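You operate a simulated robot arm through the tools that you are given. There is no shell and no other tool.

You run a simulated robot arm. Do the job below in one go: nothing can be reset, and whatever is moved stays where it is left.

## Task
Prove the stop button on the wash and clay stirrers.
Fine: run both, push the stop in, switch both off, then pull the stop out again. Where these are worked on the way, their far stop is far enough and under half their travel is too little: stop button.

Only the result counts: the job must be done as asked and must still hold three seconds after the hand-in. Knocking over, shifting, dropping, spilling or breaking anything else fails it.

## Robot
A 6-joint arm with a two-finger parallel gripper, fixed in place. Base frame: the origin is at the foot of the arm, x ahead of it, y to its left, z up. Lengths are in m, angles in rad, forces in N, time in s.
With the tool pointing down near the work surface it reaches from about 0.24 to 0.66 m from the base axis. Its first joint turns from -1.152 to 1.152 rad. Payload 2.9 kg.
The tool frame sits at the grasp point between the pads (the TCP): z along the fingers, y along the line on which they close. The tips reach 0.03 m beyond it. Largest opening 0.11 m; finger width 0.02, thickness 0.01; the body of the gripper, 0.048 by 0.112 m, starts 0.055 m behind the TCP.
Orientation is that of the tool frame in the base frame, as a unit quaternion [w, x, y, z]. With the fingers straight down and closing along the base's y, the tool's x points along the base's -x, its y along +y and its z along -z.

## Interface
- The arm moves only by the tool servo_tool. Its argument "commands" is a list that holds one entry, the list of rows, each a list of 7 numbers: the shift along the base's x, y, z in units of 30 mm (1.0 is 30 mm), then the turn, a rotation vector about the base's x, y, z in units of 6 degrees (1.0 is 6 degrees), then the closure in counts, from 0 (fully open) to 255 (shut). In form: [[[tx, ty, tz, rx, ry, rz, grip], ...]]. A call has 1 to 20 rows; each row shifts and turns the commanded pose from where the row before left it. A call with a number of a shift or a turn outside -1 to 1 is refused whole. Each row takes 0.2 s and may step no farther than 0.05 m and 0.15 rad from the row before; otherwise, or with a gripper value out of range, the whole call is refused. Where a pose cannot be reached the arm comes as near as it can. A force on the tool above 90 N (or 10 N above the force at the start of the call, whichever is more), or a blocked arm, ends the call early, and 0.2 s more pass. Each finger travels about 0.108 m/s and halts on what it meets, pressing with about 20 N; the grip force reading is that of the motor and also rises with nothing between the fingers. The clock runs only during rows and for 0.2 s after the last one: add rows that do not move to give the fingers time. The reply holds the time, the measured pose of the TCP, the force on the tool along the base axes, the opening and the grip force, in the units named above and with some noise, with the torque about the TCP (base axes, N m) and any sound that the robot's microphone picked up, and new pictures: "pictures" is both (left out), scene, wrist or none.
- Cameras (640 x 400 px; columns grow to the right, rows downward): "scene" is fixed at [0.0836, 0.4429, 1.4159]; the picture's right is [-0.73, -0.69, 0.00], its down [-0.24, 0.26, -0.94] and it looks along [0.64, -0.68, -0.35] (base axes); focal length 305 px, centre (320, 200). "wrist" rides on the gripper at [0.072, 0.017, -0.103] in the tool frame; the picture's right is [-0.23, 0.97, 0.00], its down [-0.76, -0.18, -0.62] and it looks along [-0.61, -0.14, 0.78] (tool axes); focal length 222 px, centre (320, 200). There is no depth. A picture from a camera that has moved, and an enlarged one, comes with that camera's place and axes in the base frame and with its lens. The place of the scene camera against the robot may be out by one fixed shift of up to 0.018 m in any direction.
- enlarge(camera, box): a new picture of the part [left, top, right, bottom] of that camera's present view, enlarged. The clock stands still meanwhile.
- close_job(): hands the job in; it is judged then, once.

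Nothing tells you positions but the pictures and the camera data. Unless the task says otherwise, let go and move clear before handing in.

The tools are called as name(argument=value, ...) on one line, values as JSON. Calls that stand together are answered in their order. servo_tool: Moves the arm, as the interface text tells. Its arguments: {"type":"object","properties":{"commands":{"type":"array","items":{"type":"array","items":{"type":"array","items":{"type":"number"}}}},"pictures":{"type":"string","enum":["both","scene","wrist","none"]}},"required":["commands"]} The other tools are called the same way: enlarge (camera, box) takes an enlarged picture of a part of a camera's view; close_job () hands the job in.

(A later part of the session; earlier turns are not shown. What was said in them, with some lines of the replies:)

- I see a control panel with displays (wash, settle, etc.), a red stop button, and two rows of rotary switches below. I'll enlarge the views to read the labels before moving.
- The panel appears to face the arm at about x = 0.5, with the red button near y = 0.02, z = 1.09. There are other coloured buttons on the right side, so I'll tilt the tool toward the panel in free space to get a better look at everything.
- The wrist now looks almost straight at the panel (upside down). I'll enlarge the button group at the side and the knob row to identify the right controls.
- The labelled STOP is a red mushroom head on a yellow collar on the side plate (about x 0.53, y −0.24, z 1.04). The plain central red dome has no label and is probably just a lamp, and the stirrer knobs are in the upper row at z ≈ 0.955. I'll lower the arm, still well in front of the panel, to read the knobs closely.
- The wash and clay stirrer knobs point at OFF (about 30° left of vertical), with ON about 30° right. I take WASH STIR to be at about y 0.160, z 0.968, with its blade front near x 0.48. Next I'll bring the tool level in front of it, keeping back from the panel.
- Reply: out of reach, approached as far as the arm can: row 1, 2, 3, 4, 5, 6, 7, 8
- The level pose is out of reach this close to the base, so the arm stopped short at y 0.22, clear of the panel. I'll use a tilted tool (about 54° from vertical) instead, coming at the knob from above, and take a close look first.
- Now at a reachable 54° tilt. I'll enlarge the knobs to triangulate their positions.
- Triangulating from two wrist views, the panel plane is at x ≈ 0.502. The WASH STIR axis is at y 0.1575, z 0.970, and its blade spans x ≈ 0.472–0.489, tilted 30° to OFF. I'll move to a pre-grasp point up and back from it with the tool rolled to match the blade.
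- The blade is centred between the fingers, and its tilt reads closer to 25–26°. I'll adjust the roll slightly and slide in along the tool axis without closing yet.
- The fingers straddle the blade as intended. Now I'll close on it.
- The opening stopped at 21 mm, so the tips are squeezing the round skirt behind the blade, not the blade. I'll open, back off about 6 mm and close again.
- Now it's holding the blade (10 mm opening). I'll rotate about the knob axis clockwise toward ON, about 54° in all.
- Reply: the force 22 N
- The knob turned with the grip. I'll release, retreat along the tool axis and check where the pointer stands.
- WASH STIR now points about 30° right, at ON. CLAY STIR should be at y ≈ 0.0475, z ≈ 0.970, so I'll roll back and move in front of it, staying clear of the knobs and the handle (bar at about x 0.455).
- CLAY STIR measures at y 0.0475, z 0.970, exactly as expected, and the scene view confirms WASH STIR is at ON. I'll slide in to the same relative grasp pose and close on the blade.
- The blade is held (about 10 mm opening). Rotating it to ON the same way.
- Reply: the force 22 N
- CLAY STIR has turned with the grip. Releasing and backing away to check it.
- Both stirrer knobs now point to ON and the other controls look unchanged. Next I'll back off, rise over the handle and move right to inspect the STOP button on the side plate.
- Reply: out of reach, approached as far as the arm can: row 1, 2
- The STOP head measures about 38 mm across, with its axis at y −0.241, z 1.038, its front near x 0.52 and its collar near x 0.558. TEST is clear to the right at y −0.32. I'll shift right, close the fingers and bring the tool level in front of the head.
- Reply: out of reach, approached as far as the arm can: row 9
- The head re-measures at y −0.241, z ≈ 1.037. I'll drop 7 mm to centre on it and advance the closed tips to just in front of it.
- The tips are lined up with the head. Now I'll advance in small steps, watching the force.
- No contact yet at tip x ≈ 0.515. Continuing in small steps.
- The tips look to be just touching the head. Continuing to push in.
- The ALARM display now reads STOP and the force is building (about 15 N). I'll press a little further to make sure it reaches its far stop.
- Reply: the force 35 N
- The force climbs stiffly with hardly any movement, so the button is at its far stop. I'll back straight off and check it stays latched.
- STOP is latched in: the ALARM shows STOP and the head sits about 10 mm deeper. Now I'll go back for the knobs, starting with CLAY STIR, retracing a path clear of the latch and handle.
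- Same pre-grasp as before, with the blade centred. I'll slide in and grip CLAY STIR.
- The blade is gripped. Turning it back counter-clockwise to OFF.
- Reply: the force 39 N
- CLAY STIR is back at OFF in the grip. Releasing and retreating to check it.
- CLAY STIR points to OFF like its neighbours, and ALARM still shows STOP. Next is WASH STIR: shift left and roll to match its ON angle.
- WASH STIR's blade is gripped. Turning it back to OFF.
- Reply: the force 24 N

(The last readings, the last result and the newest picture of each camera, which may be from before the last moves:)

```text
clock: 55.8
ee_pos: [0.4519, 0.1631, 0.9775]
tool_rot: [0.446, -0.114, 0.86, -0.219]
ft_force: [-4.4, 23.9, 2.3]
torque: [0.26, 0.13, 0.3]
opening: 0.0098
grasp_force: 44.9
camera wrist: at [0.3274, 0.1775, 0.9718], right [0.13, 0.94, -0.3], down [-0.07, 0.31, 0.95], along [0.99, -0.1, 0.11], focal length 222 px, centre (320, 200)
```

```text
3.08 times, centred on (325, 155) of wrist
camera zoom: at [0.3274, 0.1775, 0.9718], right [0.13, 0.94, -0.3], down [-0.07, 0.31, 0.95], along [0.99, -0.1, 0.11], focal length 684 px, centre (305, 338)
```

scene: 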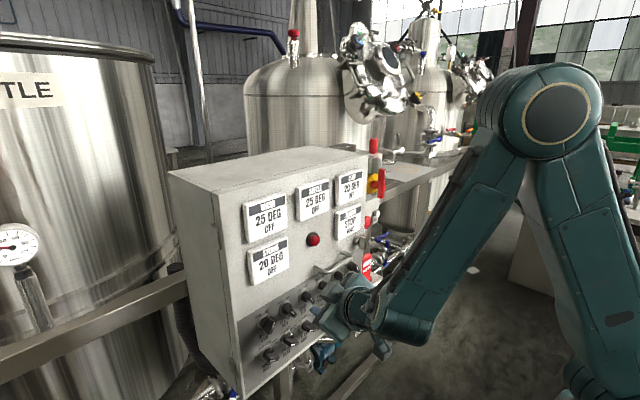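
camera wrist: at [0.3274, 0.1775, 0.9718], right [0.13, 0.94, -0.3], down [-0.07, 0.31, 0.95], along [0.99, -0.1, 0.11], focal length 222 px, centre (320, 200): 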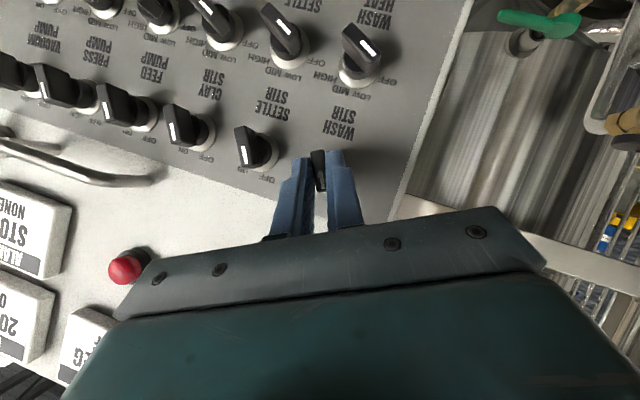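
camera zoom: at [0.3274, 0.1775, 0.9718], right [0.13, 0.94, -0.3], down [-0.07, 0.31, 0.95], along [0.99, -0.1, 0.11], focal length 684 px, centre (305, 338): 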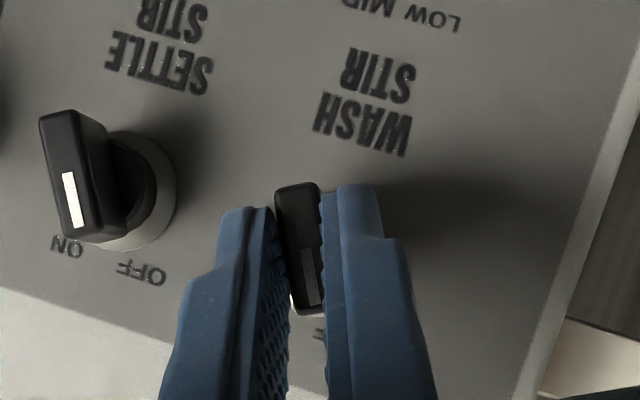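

Turned back to OFF. Releasing and retreating to verify.

servo_tool(commands=[[[0, 0, 0, 0, 0, 0, 200], [0, 0, 0, 0, 0, 0, 165], [0, 0, 0, 0, 0, 0, 165], [-0.4, 0.14, 0.26, 0, 0, 0, 160], [-0.5, 0.17, 0.32, 0, 0, 0, 160], [-0.5, 0.17, 0.32, 0, 0, 0, 160], [0, 0, 0, 0, 0, 0, 160]]])

enlarge(camera="wrist", box=[230, 90, 420, 220])

enlarge(camera="scene", box=[240, 240, 370, 370])

```text
clock: 57.4
ee_pos: [0.4092, 0.1741, 1.005]
tool_rot: [0.445, -0.112, 0.861, -0.221]
ft_force: [-0.2, 0.5, -0.2]
torque: [0.01, 0.03, 0.0]
opening: 0.0409
grasp_force: 0.1
camera wrist: at [0.2836, 0.189, 0.9989], right [0.13, 0.94, -0.31], down [-0.07, 0.32, 0.95], along [0.99, -0.11, 0.11], focal length 222 px, centre (320, 200)
```

scene: 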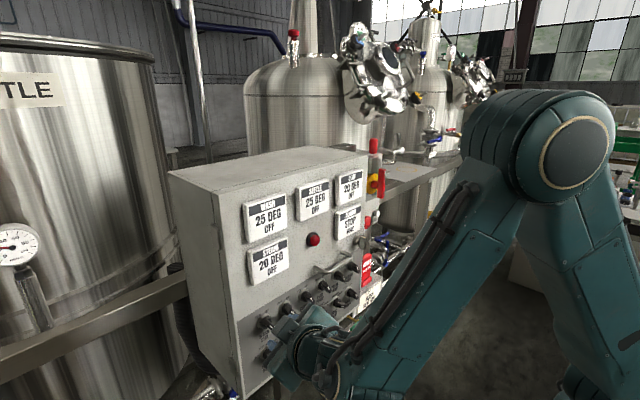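
wrist: 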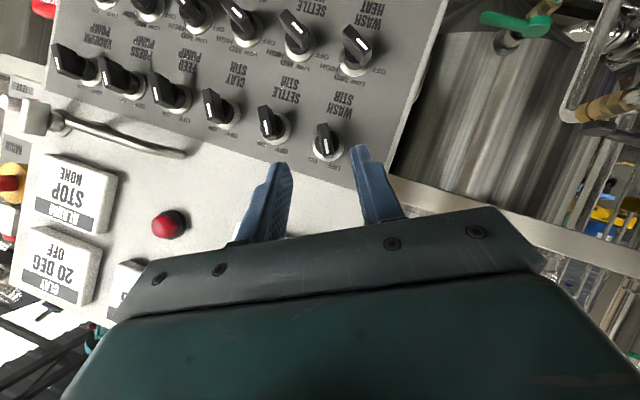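

```text
3.08 times, centred on (325, 155) of wrist
camera zoom: at [0.2836, 0.189, 0.9989], right [0.13, 0.94, -0.31], down [-0.07, 0.32, 0.95], along [0.99, -0.11, 0.11], focal length 684 px, centre (305, 338)
```

zoom: 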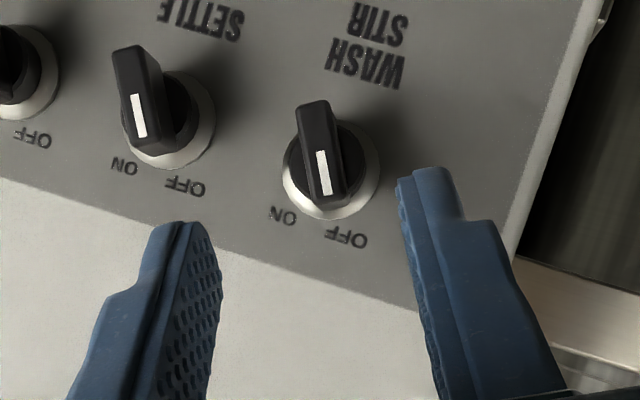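

```text
3.08 times, centred on (305, 305) of scene
camera zoom: at [0.0836, 0.4429, 1.4159], right [-0.73, -0.69, 0.0], down [-0.24, 0.26, -0.94], along [0.64, -0.68, -0.35], focal length 940 px, centre (366, -123)
```

zoom: 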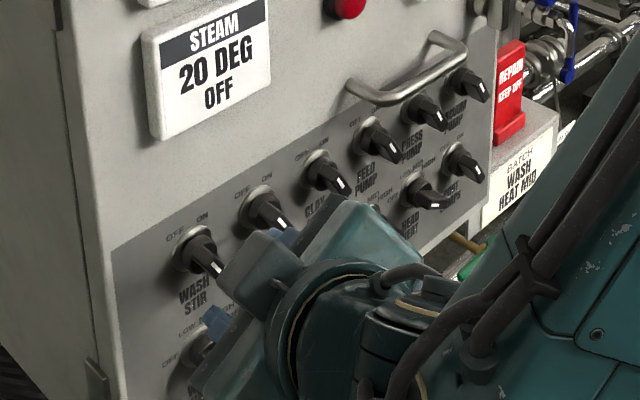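

Both stirrers are back at OFF and the STOP is still latched. Now I'll return to the STOP button to pull it out: rise, unroll and traverse right, clear of the panel.

servo_tool(commands=[[[-0.05, 0, 0.64, 0.96, 0, 0, 160], [-0.05, 0, 0.64, 0.96, 0, 0, 160], [0, 0, 0.64, 0.96, 0, 0, 160], [0, 0, 0.64, 0.96, 0, 0, 160], [0, 0, 0.64, 0.96, 0, 0, 160], [0, -0.923, 0, 0, 0, 0, 160], [0, -0.923, 0, 0, 0, 0, 160], [0, -0.923, 0, 0, 0, 0, 160], [0, -0.923, 0, 0, 0, 0, 160], [0, -0.923, 0, 0, 0, 0, 160], [0, -0.923, 0, 0, 0, 0, 160], [0, -0.923, 0, 0, 0, 0, 160], [0, -0.923, 0, 0, 0, 0, 160], [0, -0.923, 0, 0, 0, 0, 160], [0, -0.923, 0, 0, 0, 0, 160], [0, -0.923, 0, 0, 0, 0, 160], [0, -0.923, 0, 0, 0, 0, 160], [0, -0.923, 0, 0, 0, 0, 160], [0, -0.923, 0, 0, 0, 0, 160], [0, -0.923, 0, 0, 0, 0, 160]]])

enlarge(camera="wrist", box=[230, 60, 450, 200])

enlarge(camera="scene", box=[240, 240, 370, 370])

```text
clock: 61.6
ee_pos: [0.4085, -0.2404, 1.1027]
tool_rot: [0.459, 0.001, 0.889, 0.0]
ft_force: [-0.1, -0.8, 0.4]
torque: [0.0, 0.01, 0.03]
opening: 0.0408
grasp_force: 0.2
camera wrist: at [0.2832, -0.2238, 1.1037], right [0.13, 0.97, 0.19], down [-0.07, -0.18, 0.98], along [0.99, -0.14, 0.04], focal length 222 px, centre (320, 200)
```

scene: 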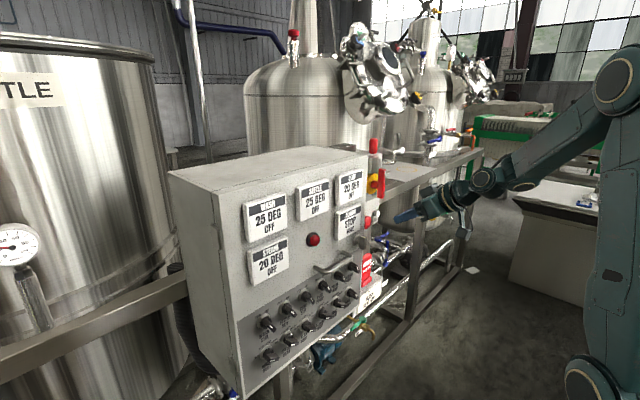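
wrist: 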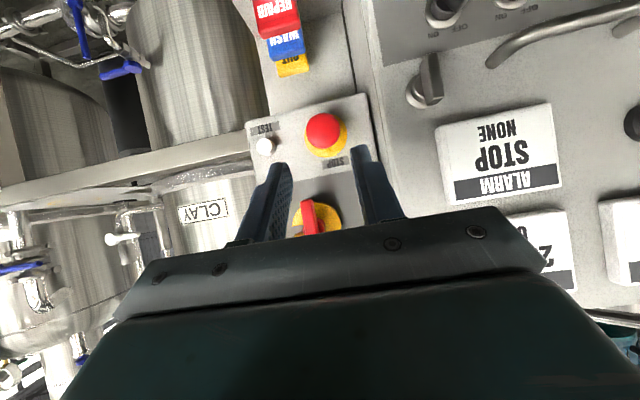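

```text
2.86 times, centred on (340, 130) of wrist
camera zoom: at [0.2832, -0.2238, 1.1037], right [0.13, 0.97, 0.19], down [-0.07, -0.18, 0.98], along [0.99, -0.14, 0.04], focal length 635 px, centre (263, 400)
```

zoom: 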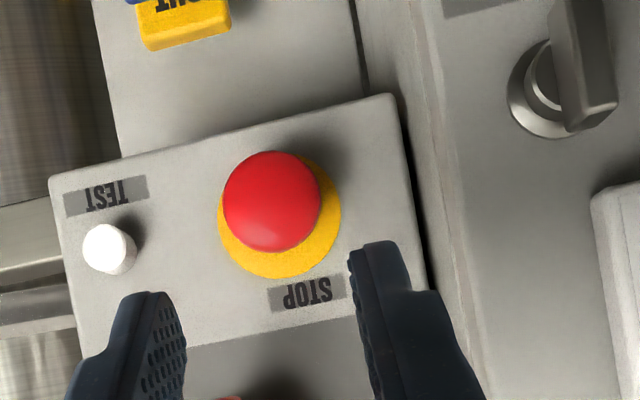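

```text
3.08 times, centred on (305, 305) of scene
camera zoom: at [0.0836, 0.4429, 1.4159], right [-0.73, -0.69, 0.0], down [-0.24, 0.26, -0.94], along [0.64, -0.68, -0.35], focal length 940 px, centre (366, -123)
```

zoom: 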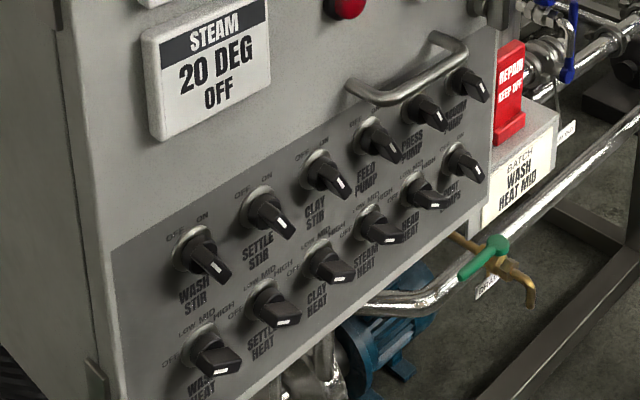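

All knobs match the starting picture, and STOP is still in (head at y ≈ −0.242, z ≈ 1.037). I'll level the tool in front of it with the fingers open to about 60 mm.

servo_tool(commands=[[[0.245, -0.01, -0.36, 0, -0.98, 0, 130], [0.245, -0.01, -0.36, 0, -0.98, 0, 116], [0.245, -0.01, -0.36, 0, -0.98, 0, 116], [0.245, -0.01, -0.36, 0, -0.98, 0, 116], [0.245, 0, -0.36, 0, -0.98, 0, 116], [0.245, 0, -0.36, 0, -0.98, 0, 116], [0, 0, 0, 0, 0, 0, 116]]])

enlarge(camera="wrist", box=[220, 60, 440, 220])

enlarge(camera="scene", box=[330, 170, 430, 270])

```text
clock: 63.2
ee_pos: [0.4567, -0.2434, 1.0393]
tool_rot: [0.704, 0.001, 0.71, 0.0]
ft_force: [-0.3, -0.4, 0.3]
torque: [0.03, 0.0, 0.02]
opening: 0.0599
grasp_force: 0.1
out of reach, approached as far as the arm can: row 6
camera wrist: at [0.3536, -0.2267, 0.9694], right [0.0, 0.97, 0.23], down [-0.62, -0.18, 0.77], along [0.79, -0.14, 0.6], focal length 222 px, centre (320, 200)
```

scene: 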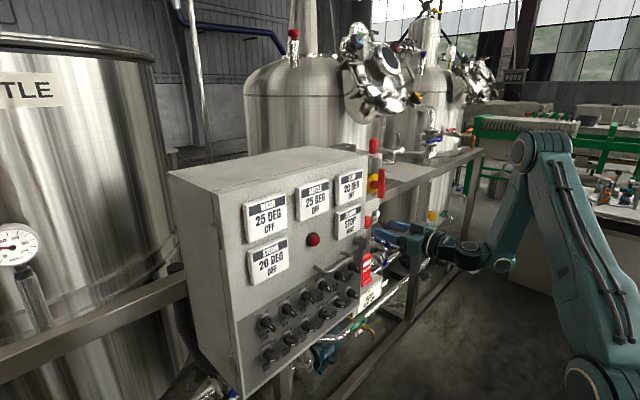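
wrist: 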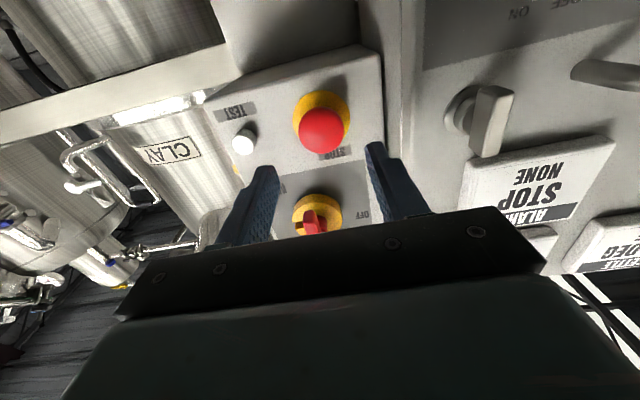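

```text
2.50 times, centred on (330, 140) of wrist
camera zoom: at [0.3536, -0.2267, 0.9694], right [0.0, 0.97, 0.23], down [-0.62, -0.18, 0.77], along [0.79, -0.14, 0.6], focal length 555 px, centre (295, 350)
```

zoom: 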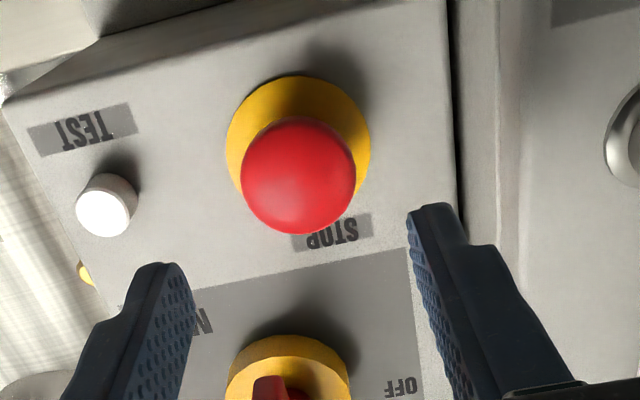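

```text
4.00 times, centred on (380, 220) of scene
camera zoom: at [0.0836, 0.4429, 1.4159], right [-0.73, -0.69, 0.0], down [-0.24, 0.26, -0.94], along [0.64, -0.68, -0.35], focal length 1221 px, centre (80, 120)
```

zoom: 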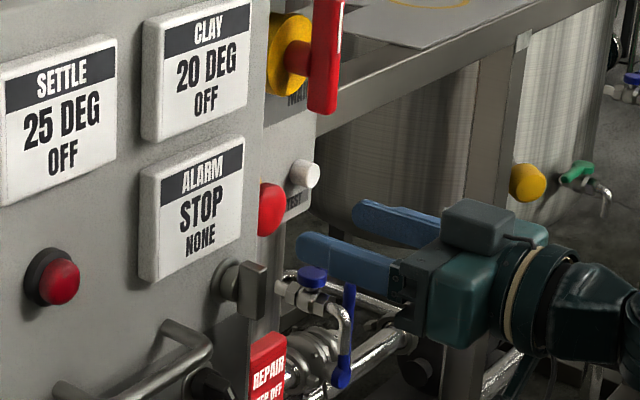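

The head is between the open fingers. I'll make a small height correction and advance so the fingers straddle it.

servo_tool(commands=[[[0.3, 0.025, -0.06, 0, 0, 0, 116], [0.3, 0.025, -0.06, 0, 0, 0, 116], [0.3, 0, 0, 0, 0, 0, 116], [0.3, 0, 0, 0, 0, 0, 116], [0.2, 0, 0, 0, 0, 0, 116], [0, 0, 0, 0, 0, 0, 116]]])

enlarge(camera="wrist", box=[220, 80, 440, 240])

enlarge(camera="scene", box=[330, 170, 430, 270])

```text
clock: 64.6
ee_pos: [0.4982, -0.2422, 1.0365]
tool_rot: [0.706, 0.001, 0.708, 0.0]
ft_force: [0.3, -0.7, 0.5]
torque: [-0.04, 0.01, -0.01]
opening: 0.0602
grasp_force: 0.1
camera wrist: at [0.3951, -0.2254, 0.9659], right [0.0, 0.97, 0.23], down [-0.62, -0.18, 0.76], along [0.78, -0.14, 0.6], focal length 222 px, centre (320, 200)
```

scene: 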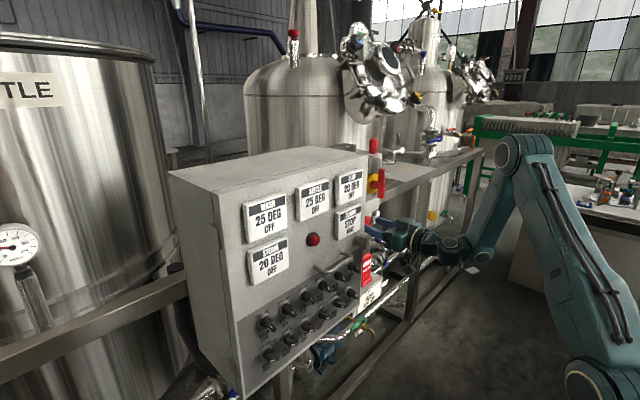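
wrist: 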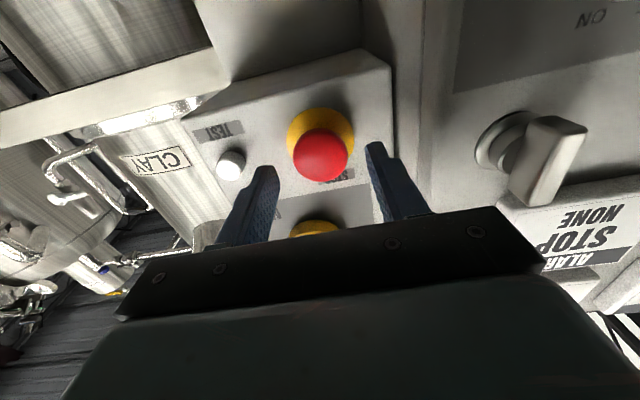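

```text
2.50 times, centred on (330, 160) of wrist
camera zoom: at [0.3951, -0.2254, 0.9659], right [0.0, 0.97, 0.23], down [-0.62, -0.18, 0.76], along [0.78, -0.14, 0.6], focal length 555 px, centre (295, 300)
```

zoom: 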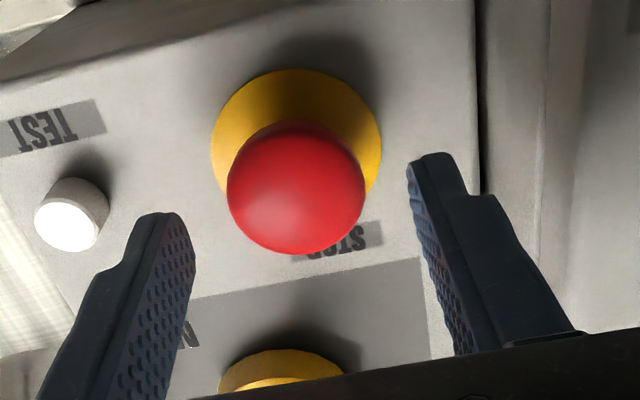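

```text
4.00 times, centred on (380, 220) of scene
camera zoom: at [0.0836, 0.4429, 1.4159], right [-0.73, -0.69, 0.0], down [-0.24, 0.26, -0.94], along [0.64, -0.68, -0.35], focal length 1221 px, centre (80, 120)
```

zoom: 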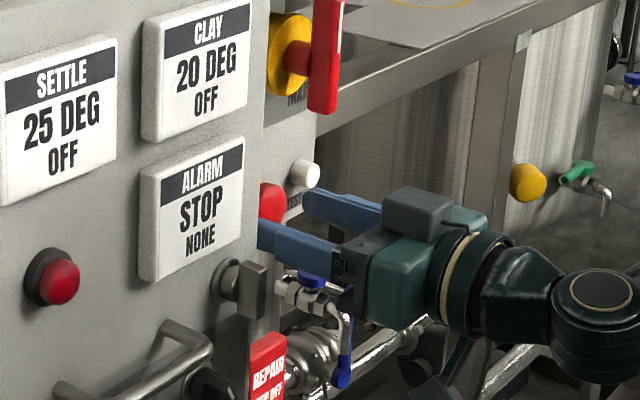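

The head sits well centred between the fingers. I'll advance another 22 mm so the pads cover its widest part, staying short of the collar (x ≈ 0.565).

servo_tool(commands=[[[0.25, 0, 0, 0, 0, 0, 116], [0.25, 0, 0, 0, 0, 0, 116], [0.25, 0, 0, 0, 0, 0, 116], [0, 0, 0, 0, 0, 0, 116]]], pictures="wrist")

enlarge(camera="wrist", box=[220, 80, 440, 240])

enlarge(camera="scene", box=[330, 170, 430, 270])

```text
clock: 65.6
ee_pos: [0.5196, -0.2428, 1.0367]
tool_rot: [0.706, 0.0, 0.708, 0.001]
ft_force: [0.5, -0.2, -0.7]
torque: [-0.01, 0.0, 0.0]
opening: 0.0598
grasp_force: 0.1
camera wrist: at [0.4182, -0.2264, 0.9652], right [0.0, 0.97, 0.23], down [-0.62, -0.18, 0.76], along [0.78, -0.14, 0.61], focal length 222 px, centre (320, 200)
```

wrist: 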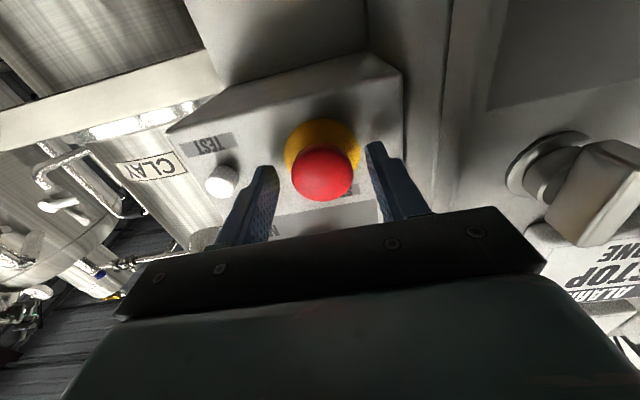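

```text
2.50 times, centred on (330, 160) of wrist
camera zoom: at [0.4182, -0.2264, 0.9652], right [0.0, 0.97, 0.23], down [-0.62, -0.18, 0.76], along [0.78, -0.14, 0.61], focal length 555 px, centre (295, 300)
```

zoom: 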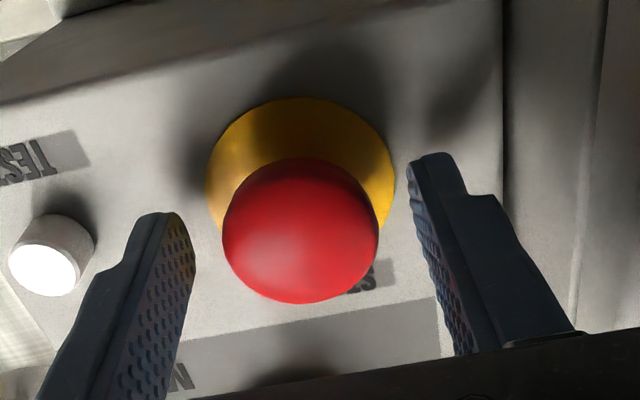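

```text
4.00 times, centred on (380, 220) of scene
camera zoom: at [0.0836, 0.4429, 1.4159], right [-0.73, -0.69, 0.0], down [-0.24, 0.26, -0.94], along [0.64, -0.68, -0.35], focal length 1221 px, centre (80, 120)
```

zoom: 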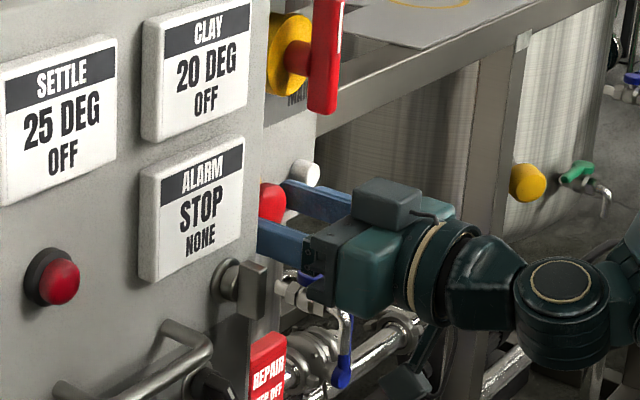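

The pads now reach past the head's widest part. Closing on it.

servo_tool(commands=[[[0, 0.035, 0, 0, 0, 0, 140], [0, 0, 0, 0, 0, 0, 170], [0, 0, 0, 0, 0, 0, 220], [0, 0, 0, 0, 0, 0, 255], [0, 0, 0, 0, 0, 0, 255]]], pictures="wrist")

enlarge(camera="wrist", box=[220, 80, 440, 240])

```text
clock: 66.8
ee_pos: [0.5213, -0.2427, 1.0371]
tool_rot: [0.707, 0.0, 0.707, 0.0]
ft_force: [1.0, -2.3, 1.0]
torque: [0.01, -0.02, -0.03]
opening: 0.0378
grasp_force: 44.6
camera wrist: at [0.4185, -0.2251, 0.9649], right [0.0, 0.97, 0.23], down [-0.62, -0.18, 0.76], along [0.78, -0.14, 0.61], focal length 222 px, centre (320, 200)
```

wrist: 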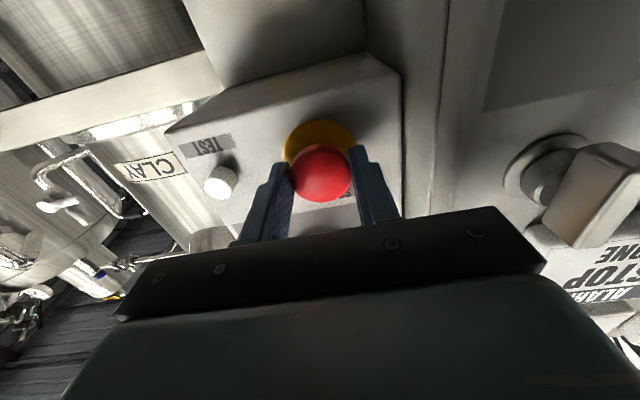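

```text
2.50 times, centred on (330, 160) of wrist
camera zoom: at [0.4185, -0.2251, 0.9649], right [0.0, 0.97, 0.23], down [-0.62, -0.18, 0.76], along [0.78, -0.14, 0.61], focal length 555 px, centre (295, 300)
```

zoom: 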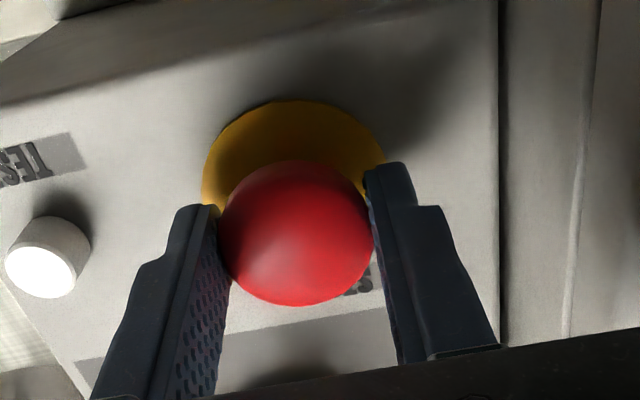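

Gripped at 38 mm with a firm hold. Pulling straight back in small steps while watching the force.

servo_tool(commands=[[[-0.07, 0, 0, 0, 0, 0, 255], [-0.07, 0, 0, 0, 0, 0, 255], [0, 0, 0, 0, 0, 0, 255]]], pictures="none")

enlarge(camera="scene", box=[330, 170, 430, 270])

enlarge(camera="wrist", box=[220, 80, 440, 240])

```text
clock: 67.6
ee_pos: [0.5161, -0.2421, 1.0359]
tool_rot: [0.706, 0.004, 0.709, -0.001]
ft_force: [-0.6, -13.2, 1.2]
torque: [0.01, -0.08, -0.33]
opening: 0.0377
grasp_force: 45.0
```

```text
4.00 times, centred on (380, 220) of scene
camera zoom: at [0.0836, 0.4425, 1.416], right [-0.73, -0.69, 0.0], down [-0.24, 0.26, -0.94], along [0.64, -0.68, -0.35], focal length 1221 px, centre (80, 120)
```

zoom: 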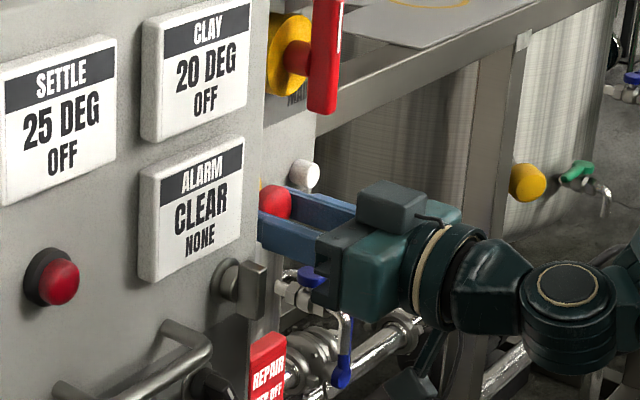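

```text
2.50 times, centred on (330, 160) of wrist
camera zoom: at [0.4133, -0.2247, 0.9649], right [0.0, 0.97, 0.23], down [-0.62, -0.18, 0.76], along [0.78, -0.15, 0.6], focal length 555 px, centre (295, 300)
```

zoom: 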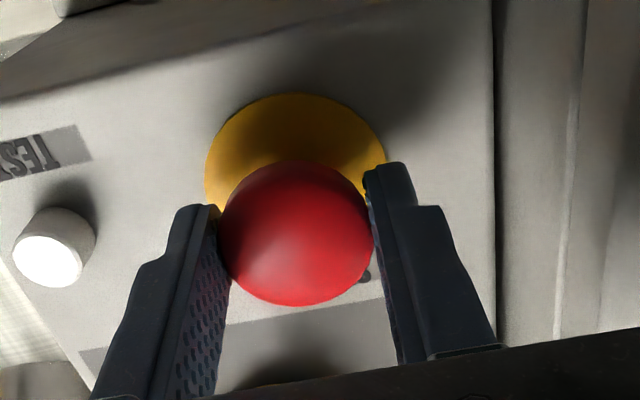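

ALARM is back to CLEAR and the head is coming out with the grip. I'll keep pulling until it's fully out.

servo_tool(commands=[[[-0.06, 0, 0, 0, 0, 0, 255], [-0.06, 0, 0, 0, 0, 0, 255], [0, 0, 0, 0, 0, 0, 255]]], pictures="none")

```text
clock: 68.4
ee_pos: [0.5133, -0.2419, 1.0355]
tool_rot: [0.707, 0.0, 0.707, 0.0]
ft_force: [10.7, -13.3, -1.7]
torque: [-0.03, 0.05, -0.16]
opening: 0.0379
grasp_force: 45.6
```

servo_tool(commands=[[[-0.06, 0, 0, 0, 0, 0, 255], [0, 0, 0, 0, 0, 0, 255]]], pictures="none")

enlarge(camera="wrist", box=[220, 80, 440, 240])

```text
clock: 69.0
ee_pos: [0.5128, -0.2416, 1.0371]
tool_rot: [0.706, 0.002, 0.708, -0.001]
ft_force: [31.8, -19.1, -5.3]
torque: [0.0, 0.0, -0.15]
opening: 0.0377
grasp_force: 45.5
```

```text
2.50 times, centred on (330, 160) of wrist
camera zoom: at [0.4095, -0.225, 0.9649], right [0.0, 0.97, 0.23], down [-0.62, -0.18, 0.76], along [0.78, -0.14, 0.61], focal length 555 px, centre (295, 300)
```

zoom: 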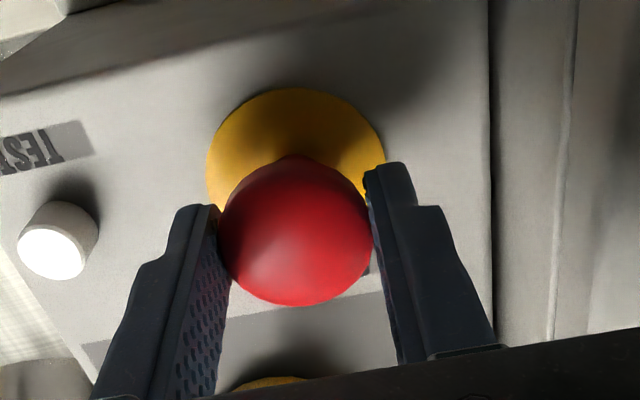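

The force rises stiffly after about 9 mm of travel, so the button is at its out stop. I'll open the fingers and back straight away.

servo_tool(commands=[[[0.03, 0, 0, 0, 0, 0, 255], [0, 0, 0, 0, 0, 0, 200], [0, 0, 0, 0, 0, 0, 150], [0, 0, 0, 0, 0, 0, 110], [0, 0, 0, 0, 0, 0, 110], [-0.3, 0, 0, 0, 0, 0, 110], [-0.4, 0, 0, 0, 0, 0, 110], [-0.4, 0, 0, 0, 0, 0, 110], [-0.4, 0, 0, 0, 0, 0, 110], [0, 0, 0, 0, 0, 0, 110]]])

enlarge(camera="wrist", box=[220, 60, 440, 220])

enlarge(camera="scene", box=[330, 170, 430, 270])

```text
clock: 71.2
ee_pos: [0.4659, -0.2411, 1.0366]
tool_rot: [0.706, 0.001, 0.709, 0.001]
ft_force: [0.2, -0.5, 0.2]
torque: [0.05, -0.01, 0.02]
opening: 0.0624
grasp_force: 0.1
camera wrist: at [0.364, -0.224, 0.9652], right [0.0, 0.97, 0.23], down [-0.62, -0.18, 0.76], along [0.78, -0.14, 0.6], focal length 222 px, centre (320, 200)
```

scene: 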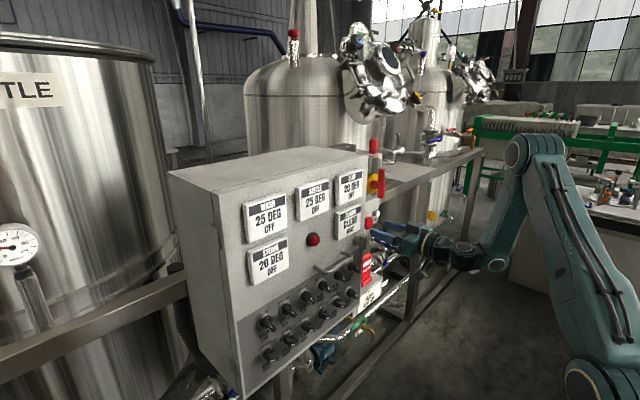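
wrist: 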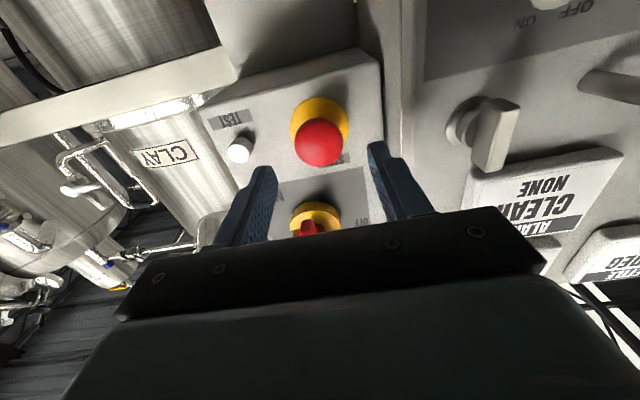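

```text
2.50 times, centred on (330, 140) of wrist
camera zoom: at [0.364, -0.224, 0.9652], right [0.0, 0.97, 0.23], down [-0.62, -0.18, 0.76], along [0.78, -0.14, 0.6], focal length 555 px, centre (295, 350)
```

zoom: 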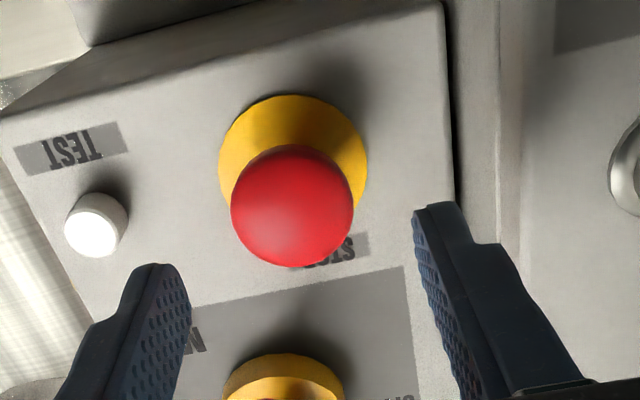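

```text
4.00 times, centred on (380, 220) of scene
camera zoom: at [0.0836, 0.4429, 1.4159], right [-0.73, -0.69, 0.0], down [-0.24, 0.26, -0.94], along [0.64, -0.68, -0.35], focal length 1221 px, centre (80, 120)
```

zoom: 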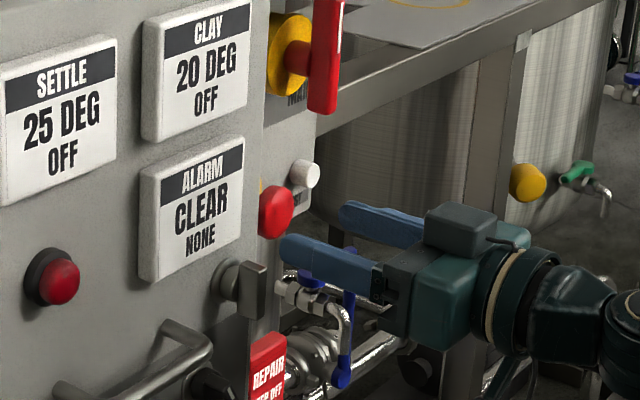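

STOP is fully out again (it matches the starting picture) and ALARM reads CLEAR. I'll move clear and compare the knobs once more with the start.

servo_tool(commands=[[[-0.3, 0, 0.36, 0, 0.98, 0, 110], [-0.3, 0, 0.36, 0, 0.98, 0, 110], [-0.3, 0, 0.36, 0, 0.98, 0, 110], [-0.3, 0, 0.36, 0, 0.98, 0, 110], [-0.3, 0, 0.5, 0, 0.98, 0, 110], [-0.3, 0, 0.7, 0, 0.98, 0, 110], [-0.3, 0.2, 0.8, 0, 0.9, 0, 110], [-0.2, 0.4, 0.8, 0, 0.9, 0, 110], [0, 0.6, 0.8, 0, 0, 0, 110], [0, 0.6, 0.8, 0, 0, 0, 110], [0, 0, 0, 0, 0, 0, 110]]])

enlarge(camera="scene", box=[240, 260, 370, 370])

enlarge(camera="scene", box=[230, 170, 390, 270])

```text
clock: 73.6
ee_pos: [0.3954, -0.1863, 1.2114]
tool_rot: [0.373, 0.002, 0.928, 0.001]
ft_force: [-0.1, 1.1, -0.4]
torque: [0.02, 0.0, -0.01]
opening: 0.0626
grasp_force: 0.1
camera wrist: at [0.2724, -0.1701, 1.2366], right [0.17, 0.97, 0.16], down [0.12, -0.18, 0.98], along [0.98, -0.14, -0.14], focal length 222 px, centre (320, 200)
```

scene: 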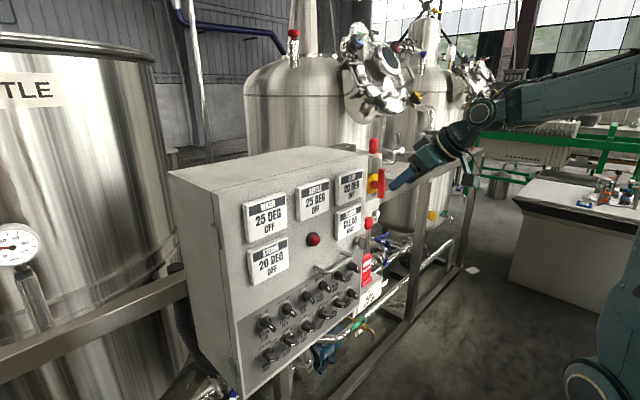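
wrist: 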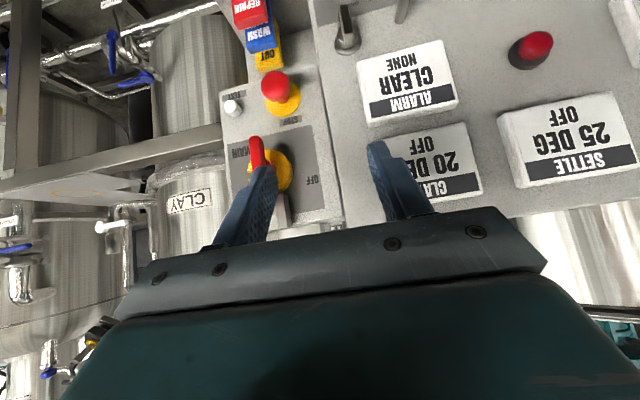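

```text
3.64 times, centred on (305, 315) of scene
camera zoom: at [0.0836, 0.4429, 1.4159], right [-0.73, -0.69, 0.0], down [-0.24, 0.26, -0.94], along [0.64, -0.68, -0.35], focal length 1110 px, centre (374, -218)
```

zoom: 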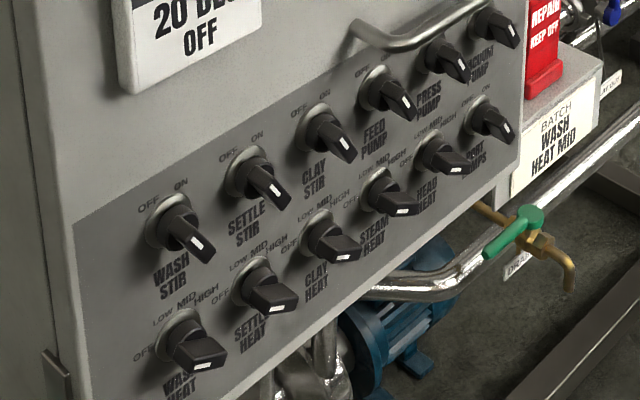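

```text
4.00 times, centred on (310, 220) of scene
camera zoom: at [0.0836, 0.4429, 1.4159], right [-0.73, -0.69, 0.0], down [-0.24, 0.26, -0.94], along [0.64, -0.68, -0.35], focal length 1221 px, centre (360, 120)
```

zoom: 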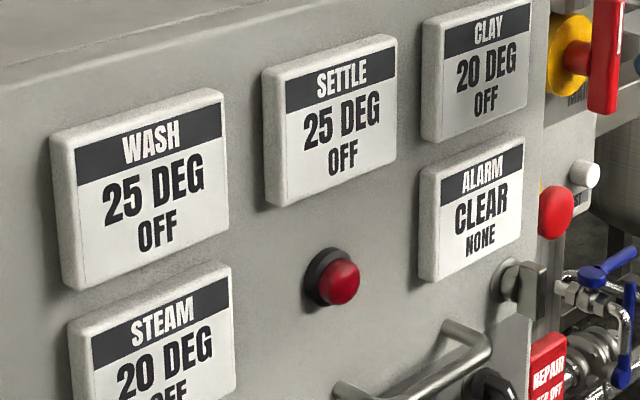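

The wash and clay stirrers are back at OFF, STOP is out, and ALARM reads CLEAR. The rest of the panel matches the starting pictures and the arm is clear, so I'm handing the job in.

close_job()

```text
The job is handed in.
```

I ran the stop-button test on the wash and clay stirrers in the order you asked, and the job is handed in. I have no verdict back yet.

1. **Run:** I turned the WASH STIR and CLAY STIR knobs to ON. The displays only show temperature, and no sound was reported, so the knob positions are my only evidence that the stirrers ran.
2. **Push stop:** I pushed the STOP button on the side plate to its far stop. It stayed in, and the ALARM display changed from CLEAR to STOP.
3. **Switch off:** With STOP still in, I turned both knobs back to OFF.
4. **Pull stop out:** I pulled STOP fully out, about 9 mm, and ALARM went back to CLEAR.

At the end the knobs, STOP button and displays matched the starting pictures, nothing else looked disturbed, and the arm was clear of the panel.
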